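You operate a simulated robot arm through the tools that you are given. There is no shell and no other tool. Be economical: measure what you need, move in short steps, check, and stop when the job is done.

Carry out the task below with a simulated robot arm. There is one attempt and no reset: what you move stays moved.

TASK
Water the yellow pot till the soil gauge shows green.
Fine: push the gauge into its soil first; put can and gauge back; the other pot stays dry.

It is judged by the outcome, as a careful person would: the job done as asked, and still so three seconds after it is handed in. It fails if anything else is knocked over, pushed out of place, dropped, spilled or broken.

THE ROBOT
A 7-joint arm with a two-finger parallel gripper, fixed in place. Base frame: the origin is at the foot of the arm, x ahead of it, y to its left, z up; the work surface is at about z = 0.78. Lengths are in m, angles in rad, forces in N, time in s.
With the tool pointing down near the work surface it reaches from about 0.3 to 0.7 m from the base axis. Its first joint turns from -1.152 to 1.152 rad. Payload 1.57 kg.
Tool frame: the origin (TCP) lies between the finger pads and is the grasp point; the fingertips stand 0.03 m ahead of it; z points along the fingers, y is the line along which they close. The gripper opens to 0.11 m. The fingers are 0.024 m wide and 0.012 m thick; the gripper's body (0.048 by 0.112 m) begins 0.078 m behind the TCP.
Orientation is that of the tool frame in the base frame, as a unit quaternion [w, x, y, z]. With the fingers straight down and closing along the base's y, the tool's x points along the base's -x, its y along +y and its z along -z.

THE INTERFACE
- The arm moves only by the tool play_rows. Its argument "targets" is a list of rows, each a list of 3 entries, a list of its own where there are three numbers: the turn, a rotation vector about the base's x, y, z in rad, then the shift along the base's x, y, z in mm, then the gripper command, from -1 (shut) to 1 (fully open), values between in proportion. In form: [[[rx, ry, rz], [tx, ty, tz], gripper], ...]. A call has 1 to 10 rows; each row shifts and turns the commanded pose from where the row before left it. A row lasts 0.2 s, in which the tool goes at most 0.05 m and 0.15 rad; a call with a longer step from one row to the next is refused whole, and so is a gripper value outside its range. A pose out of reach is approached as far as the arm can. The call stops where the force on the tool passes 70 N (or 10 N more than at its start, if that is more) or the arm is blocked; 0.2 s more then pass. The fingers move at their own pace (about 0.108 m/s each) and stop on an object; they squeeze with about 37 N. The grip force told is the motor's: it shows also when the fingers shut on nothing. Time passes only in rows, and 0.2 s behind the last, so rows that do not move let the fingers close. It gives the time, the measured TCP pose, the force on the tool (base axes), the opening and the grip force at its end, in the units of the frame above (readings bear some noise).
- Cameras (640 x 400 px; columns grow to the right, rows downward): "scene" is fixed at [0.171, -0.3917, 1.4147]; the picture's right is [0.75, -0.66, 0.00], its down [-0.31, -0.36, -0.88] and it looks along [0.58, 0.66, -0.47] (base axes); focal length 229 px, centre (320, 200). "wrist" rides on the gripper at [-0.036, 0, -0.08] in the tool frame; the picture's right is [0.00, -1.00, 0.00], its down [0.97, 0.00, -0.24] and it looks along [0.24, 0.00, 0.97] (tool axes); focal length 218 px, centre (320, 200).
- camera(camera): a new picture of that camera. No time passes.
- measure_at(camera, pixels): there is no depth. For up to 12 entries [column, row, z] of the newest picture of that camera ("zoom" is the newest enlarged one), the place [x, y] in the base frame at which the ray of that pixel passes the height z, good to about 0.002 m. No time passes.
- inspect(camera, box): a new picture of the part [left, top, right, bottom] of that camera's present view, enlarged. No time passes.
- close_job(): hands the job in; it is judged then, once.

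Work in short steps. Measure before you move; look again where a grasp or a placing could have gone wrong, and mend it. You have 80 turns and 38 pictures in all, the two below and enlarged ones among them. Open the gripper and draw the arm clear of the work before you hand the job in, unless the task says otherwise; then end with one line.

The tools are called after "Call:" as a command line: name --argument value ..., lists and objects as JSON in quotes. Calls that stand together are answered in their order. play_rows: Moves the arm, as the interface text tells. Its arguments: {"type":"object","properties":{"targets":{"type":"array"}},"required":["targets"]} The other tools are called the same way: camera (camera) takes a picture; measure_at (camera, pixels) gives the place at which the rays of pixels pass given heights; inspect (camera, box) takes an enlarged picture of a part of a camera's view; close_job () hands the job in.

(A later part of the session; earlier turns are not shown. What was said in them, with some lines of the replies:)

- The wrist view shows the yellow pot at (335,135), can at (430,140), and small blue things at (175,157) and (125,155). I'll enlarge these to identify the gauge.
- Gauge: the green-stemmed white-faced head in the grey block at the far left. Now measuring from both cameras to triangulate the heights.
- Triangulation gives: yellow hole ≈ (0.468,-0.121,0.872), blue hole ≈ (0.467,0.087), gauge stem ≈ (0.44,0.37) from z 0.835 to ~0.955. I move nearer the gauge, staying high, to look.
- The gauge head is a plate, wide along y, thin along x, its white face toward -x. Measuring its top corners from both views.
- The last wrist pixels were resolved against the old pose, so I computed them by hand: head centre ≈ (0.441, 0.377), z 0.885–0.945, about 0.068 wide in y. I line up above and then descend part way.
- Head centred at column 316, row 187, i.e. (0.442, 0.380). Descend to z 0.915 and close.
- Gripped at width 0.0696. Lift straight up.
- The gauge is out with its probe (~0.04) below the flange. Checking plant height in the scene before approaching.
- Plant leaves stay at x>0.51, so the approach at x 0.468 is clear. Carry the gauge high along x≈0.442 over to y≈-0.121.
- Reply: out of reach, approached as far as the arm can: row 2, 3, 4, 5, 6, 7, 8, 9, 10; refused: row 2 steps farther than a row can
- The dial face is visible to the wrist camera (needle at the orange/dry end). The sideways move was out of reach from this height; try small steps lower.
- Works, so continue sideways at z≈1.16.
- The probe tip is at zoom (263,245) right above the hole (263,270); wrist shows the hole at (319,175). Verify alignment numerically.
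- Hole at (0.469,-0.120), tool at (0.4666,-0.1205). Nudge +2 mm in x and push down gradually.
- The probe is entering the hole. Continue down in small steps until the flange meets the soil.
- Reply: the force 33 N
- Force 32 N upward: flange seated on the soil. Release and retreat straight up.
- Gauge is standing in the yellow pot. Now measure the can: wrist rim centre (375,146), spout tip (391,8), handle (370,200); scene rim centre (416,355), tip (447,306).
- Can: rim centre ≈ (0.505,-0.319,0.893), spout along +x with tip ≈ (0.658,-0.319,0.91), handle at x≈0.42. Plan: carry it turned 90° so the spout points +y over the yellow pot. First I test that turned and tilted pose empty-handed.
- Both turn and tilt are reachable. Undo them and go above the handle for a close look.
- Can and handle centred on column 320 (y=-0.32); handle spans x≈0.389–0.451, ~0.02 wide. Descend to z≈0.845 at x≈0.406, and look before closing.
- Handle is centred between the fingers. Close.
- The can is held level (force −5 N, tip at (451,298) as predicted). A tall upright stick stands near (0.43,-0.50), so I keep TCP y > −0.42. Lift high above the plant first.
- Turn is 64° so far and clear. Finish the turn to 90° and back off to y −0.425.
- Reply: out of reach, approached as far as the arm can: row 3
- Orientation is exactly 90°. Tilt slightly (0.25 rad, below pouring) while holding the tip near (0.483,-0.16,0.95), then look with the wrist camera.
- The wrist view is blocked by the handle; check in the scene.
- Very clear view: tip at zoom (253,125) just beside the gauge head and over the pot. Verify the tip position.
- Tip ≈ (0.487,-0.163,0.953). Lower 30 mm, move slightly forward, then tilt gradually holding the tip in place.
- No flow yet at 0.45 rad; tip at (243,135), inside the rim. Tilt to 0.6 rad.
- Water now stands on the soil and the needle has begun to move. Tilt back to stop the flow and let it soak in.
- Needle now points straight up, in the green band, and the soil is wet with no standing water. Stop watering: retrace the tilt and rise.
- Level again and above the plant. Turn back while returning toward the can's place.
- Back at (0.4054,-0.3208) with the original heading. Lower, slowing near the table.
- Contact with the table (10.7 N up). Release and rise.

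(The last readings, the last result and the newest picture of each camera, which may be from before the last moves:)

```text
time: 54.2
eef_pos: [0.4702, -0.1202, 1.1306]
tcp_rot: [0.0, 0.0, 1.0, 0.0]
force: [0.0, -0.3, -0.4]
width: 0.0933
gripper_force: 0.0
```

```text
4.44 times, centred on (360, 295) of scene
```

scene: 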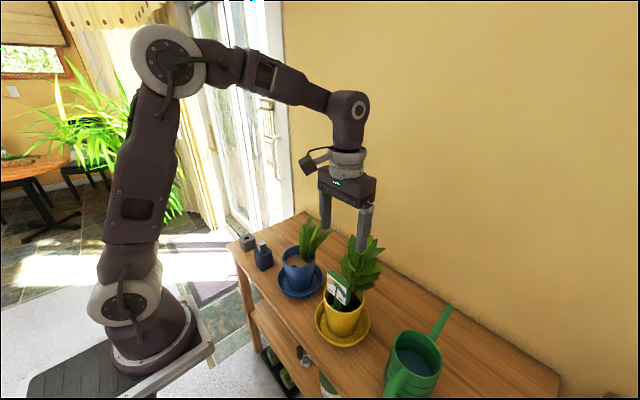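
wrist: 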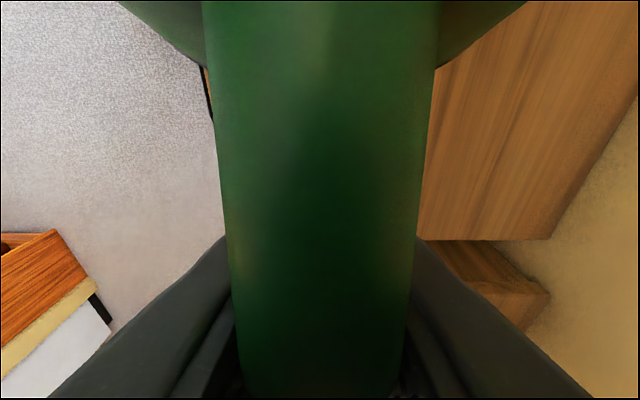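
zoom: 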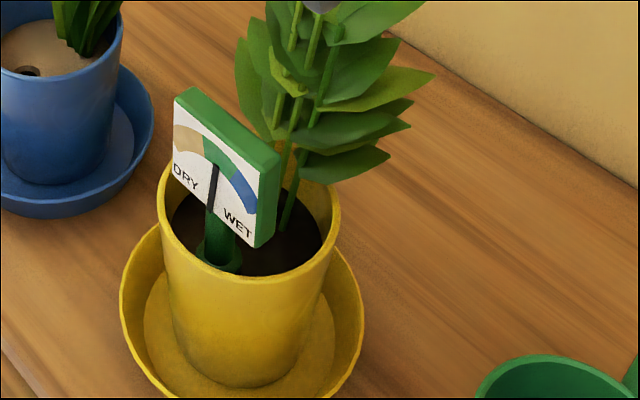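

Needle steady in green, can back in its spot. Now take the gauge: descend to the release pose (0.470,-0.1205,0.956) and close.

Call:
play_rows --targets '[[[0, 0, 0], [0, 0, -45], 0.7], [[0, 0, 0], [0, 0, -45], 0.7], [[0, 0, 0], [0, 0, -45], 0.7], [[0, 0, 0], [0, 0, -39], 0.7], [[0, 0, 0], [0, 0, 0], 0.2], [[0, 0, 0], [0, 0, 0], -0.3], [[0, 0, 0], [0, 0, 0], -1], [[0, 0, 0], [0, 0, 0], -1]]'

```text
time: 56.0
eef_pos: [0.4698, -0.1218, 0.9564]
tcp_rot: [0.001, 0.0, 1.0, 0.0]
force: [0.7, 0.1, -0.6]
width: 0.0694
gripper_force: 37.2
```

Gripped (0.0694). Draw it out straight up, slowly, then across at z≈1.155.

Call:
play_rows --targets '[[[0, 0, 0], [0, 0, 8], -1], [[0, 0, 0], [0, 0, 12], -1], [[0, 0, 0], [0, 0, 15], -1], [[0, 0, 0], [0, 0, 20], -1], [[0, 0, 0], [0, 0, 30], -1], [[0, 0, 0], [0, 0, 40], -1], [[0, 0, 0], [0, 0, 40], -1], [[0, 0, 0], [0, 0, 35], -1], [[0, 0, 0], [-14, 0, 0], -1], [[0, 0, 0], [-14, 0, 0], -1]]'

Call:
play_rows --targets '[[[0, 0, 0], [0, 40, 0], -1], [[0, 0, 0], [0, 45, 0], -1], [[0, 0, 0], [0, 45, 0], -1], [[0, 0, 0], [0, 45, 0], -1], [[0, 0, 0], [0, 45, 0], -1], [[0, 0, 0], [0, 45, 0], -1], [[0, 0, 0], [0, 45, 0], -1], [[0, 0, 0], [0, 45, 0], -1], [[0, 0, 0], [0, 45, 0], -1], [[0, 0, 0], [0, 45, 0], -1]]'

```text
time: 58.2
eef_pos: [0.4407, -0.1208, 1.1553]
tcp_rot: [0.0, 0.001, 1.0, 0.0]
force: [0.4, -0.2, -0.5]
width: 0.0695
gripper_force: 36.9
```

```text
time: 60.4
eef_pos: [0.4411, 0.3245, 1.1566]
tcp_rot: [0.0, 0.0, 1.0, -0.001]
force: [1.1, -0.2, -1.4]
width: 0.0693
gripper_force: 36.6
```

Position over the holder at (0.442,0.378) and lower to z 0.99 for a check (probe tip then ~0.86, holder top 0.835).

Call:
play_rows --targets '[[[0, 0, 0], [0.8, 30, 0], -1], [[0, 0, 0], [0, 23.5, 0], -1], [[0, 0, 0], [0, 0, -40], -1], [[0, 0, 0], [0, 0, -45], -1], [[0, 0, 0], [0, 0, -45], -1], [[0, 0, 0], [0, 0, -36], -1], [[0, 0, 0], [0, 0, 0], -1]]'

Call:
inspect --camera "scene" --box '[216, 190, 280, 260]'

Call:
inspect --camera "wrist" --box '[260, 130, 380, 220]'

```text
time: 62.0
eef_pos: [0.4422, 0.378, 0.9918]
tcp_rot: [0.001, 0.0, 1.0, -0.001]
force: [-0.1, -0.2, -1.3]
width: 0.0691
gripper_force: 37.2
```

```text
5.71 times, centred on (248, 225) of scene
```

zoom: 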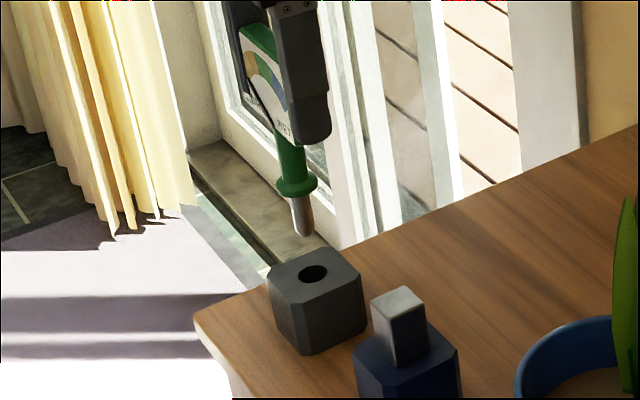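

```text
4.44 times, centred on (320, 175) of wrist
```

zoom: 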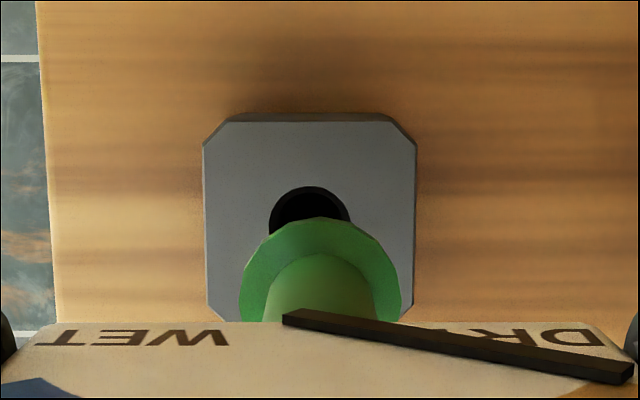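

Hole centre is ~2.5 mm to +y of the probe (col 309 vs 320) and x matches. Correct by 2.3 mm and lower gradually.

Call:
play_rows --targets '[[[0, 0, 0], [-0.7, 2.3, 0], -1], [[0, 0, 0], [0, 0, -15], -1], [[0, 0, 0], [0, 0, -12], -1], [[0, 0, 0], [0, 0, -12], -1], [[0, 0, 0], [0, 0, -12], -1], [[0, 0, 0], [0, 0, -10], -1], [[0, 0, 0], [0, 0, -7], -1], [[0, 0, 0], [0, 0, -4], -1], [[0, 0, 0], [0, 0, 0], -1]]'

```text
time: 64.0
eef_pos: [0.4423, 0.3799, 0.9175]
tcp_rot: [0.0, 0.0, 1.0, 0.0]
force: [0.4, 0.6, -0.4]
width: 0.0692
gripper_force: 37.4
```

No contact force yet; ease down a few mm until it touches.

Call:
play_rows --targets '[[[0, 0, 0], [0, 0, -1.5], -1], [[0, 0, 0], [0, 0, -1], -1], [[0, 0, 0], [0, 0, 0], -1]]'

```text
time: 64.8
eef_pos: [0.441, 0.3804, 0.9148]
tcp_rot: [0.0, 0.001, 1.0, 0.0]
force: [-0.4, 0.5, -0.8]
width: 0.0692
gripper_force: 37.0
```

Call:
play_rows --targets '[[[0, 0, 0], [0, 0, -1], -1], [[0, 0, 0], [0, 0, -1], -1], [[0, 0, 0], [0, 0, 0], -1]]'

```text
time: 65.6
eef_pos: [0.4414, 0.3798, 0.9136]
tcp_rot: [0.0, 0.0, 1.0, 0.0]
force: [-0.4, -0.3, -1.0]
width: 0.0695
gripper_force: 37.2
```

Call:
play_rows --targets '[[[0, 0, 0], [0, 0, -1], -1], [[0, 0, 0], [0, 0, -1], -1], [[0, 0, 0], [0, 0, 0], -1]]'

```text
time: 66.4
eef_pos: [0.4419, 0.3804, 0.9138]
tcp_rot: [0.001, 0.0, 1.0, 0.001]
force: [-5.7, -3.6, 31.6]
width: 0.0691
gripper_force: 37.0
```

Seated (31 N up). Ease off, release and rise, drawing clear.

Call:
play_rows --targets '[[[0, 0, 0], [0, 0, 1.5], -1], [[0, 0, 0], [0, 0, 0], -0.2], [[0, 0, 0], [0, 0, 0], 0.7], [[0, 0, 0], [0, 0, 0], 0.7], [[0, 0, 0], [0, 0, 20], 0.7], [[0, 0, 0], [0, 0, 40], 0.7], [[0, 0, 0], [0, 0, 45], 0.7], [[0, 0, 0], [0, 0, 45], 0.7], [[0, 0, 0], [0, 0, 45], 0.7]]'

Call:
play_rows --targets '[[[0, 0, 0], [0, -40, 5], 0.7], [[0, 0, 0], [0, -40, 5], 0.7], [[0, 0, 0], [0, -40, 5], 0.7], [[0, 0, 0], [0, -40, 5], 0.7]]'

Call:
camera --camera "scene"

```text
time: 68.4
eef_pos: [0.4426, 0.3793, 1.1091]
tcp_rot: [0.0, 0.001, 1.0, -0.001]
force: [-0.4, 0.4, 0.0]
width: 0.0933
gripper_force: 0.0
```

```text
time: 69.4
eef_pos: [0.4394, 0.22, 1.1296]
tcp_rot: [0.0, 0.0, 1.0, 0.001]
force: [0.3, -1.0, 0.4]
width: 0.0935
gripper_force: 0.1
```

```text
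0 pictures are left
```

scene: 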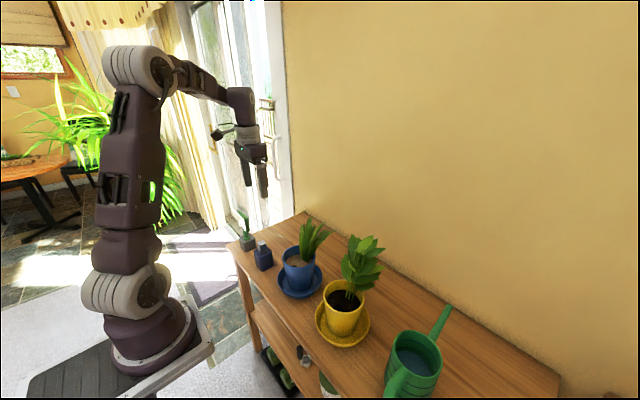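

The gauge stands in its holder, the can is in its place, the yellow soil is wet and the blue pot is dry. Handing in.

Call:
close_job

```text
The job is handed in.
```

The yellow pot is watered and the gauge read green in its soil; the can and gauge are back in their places, and the blue pot looked dry in the final picture.
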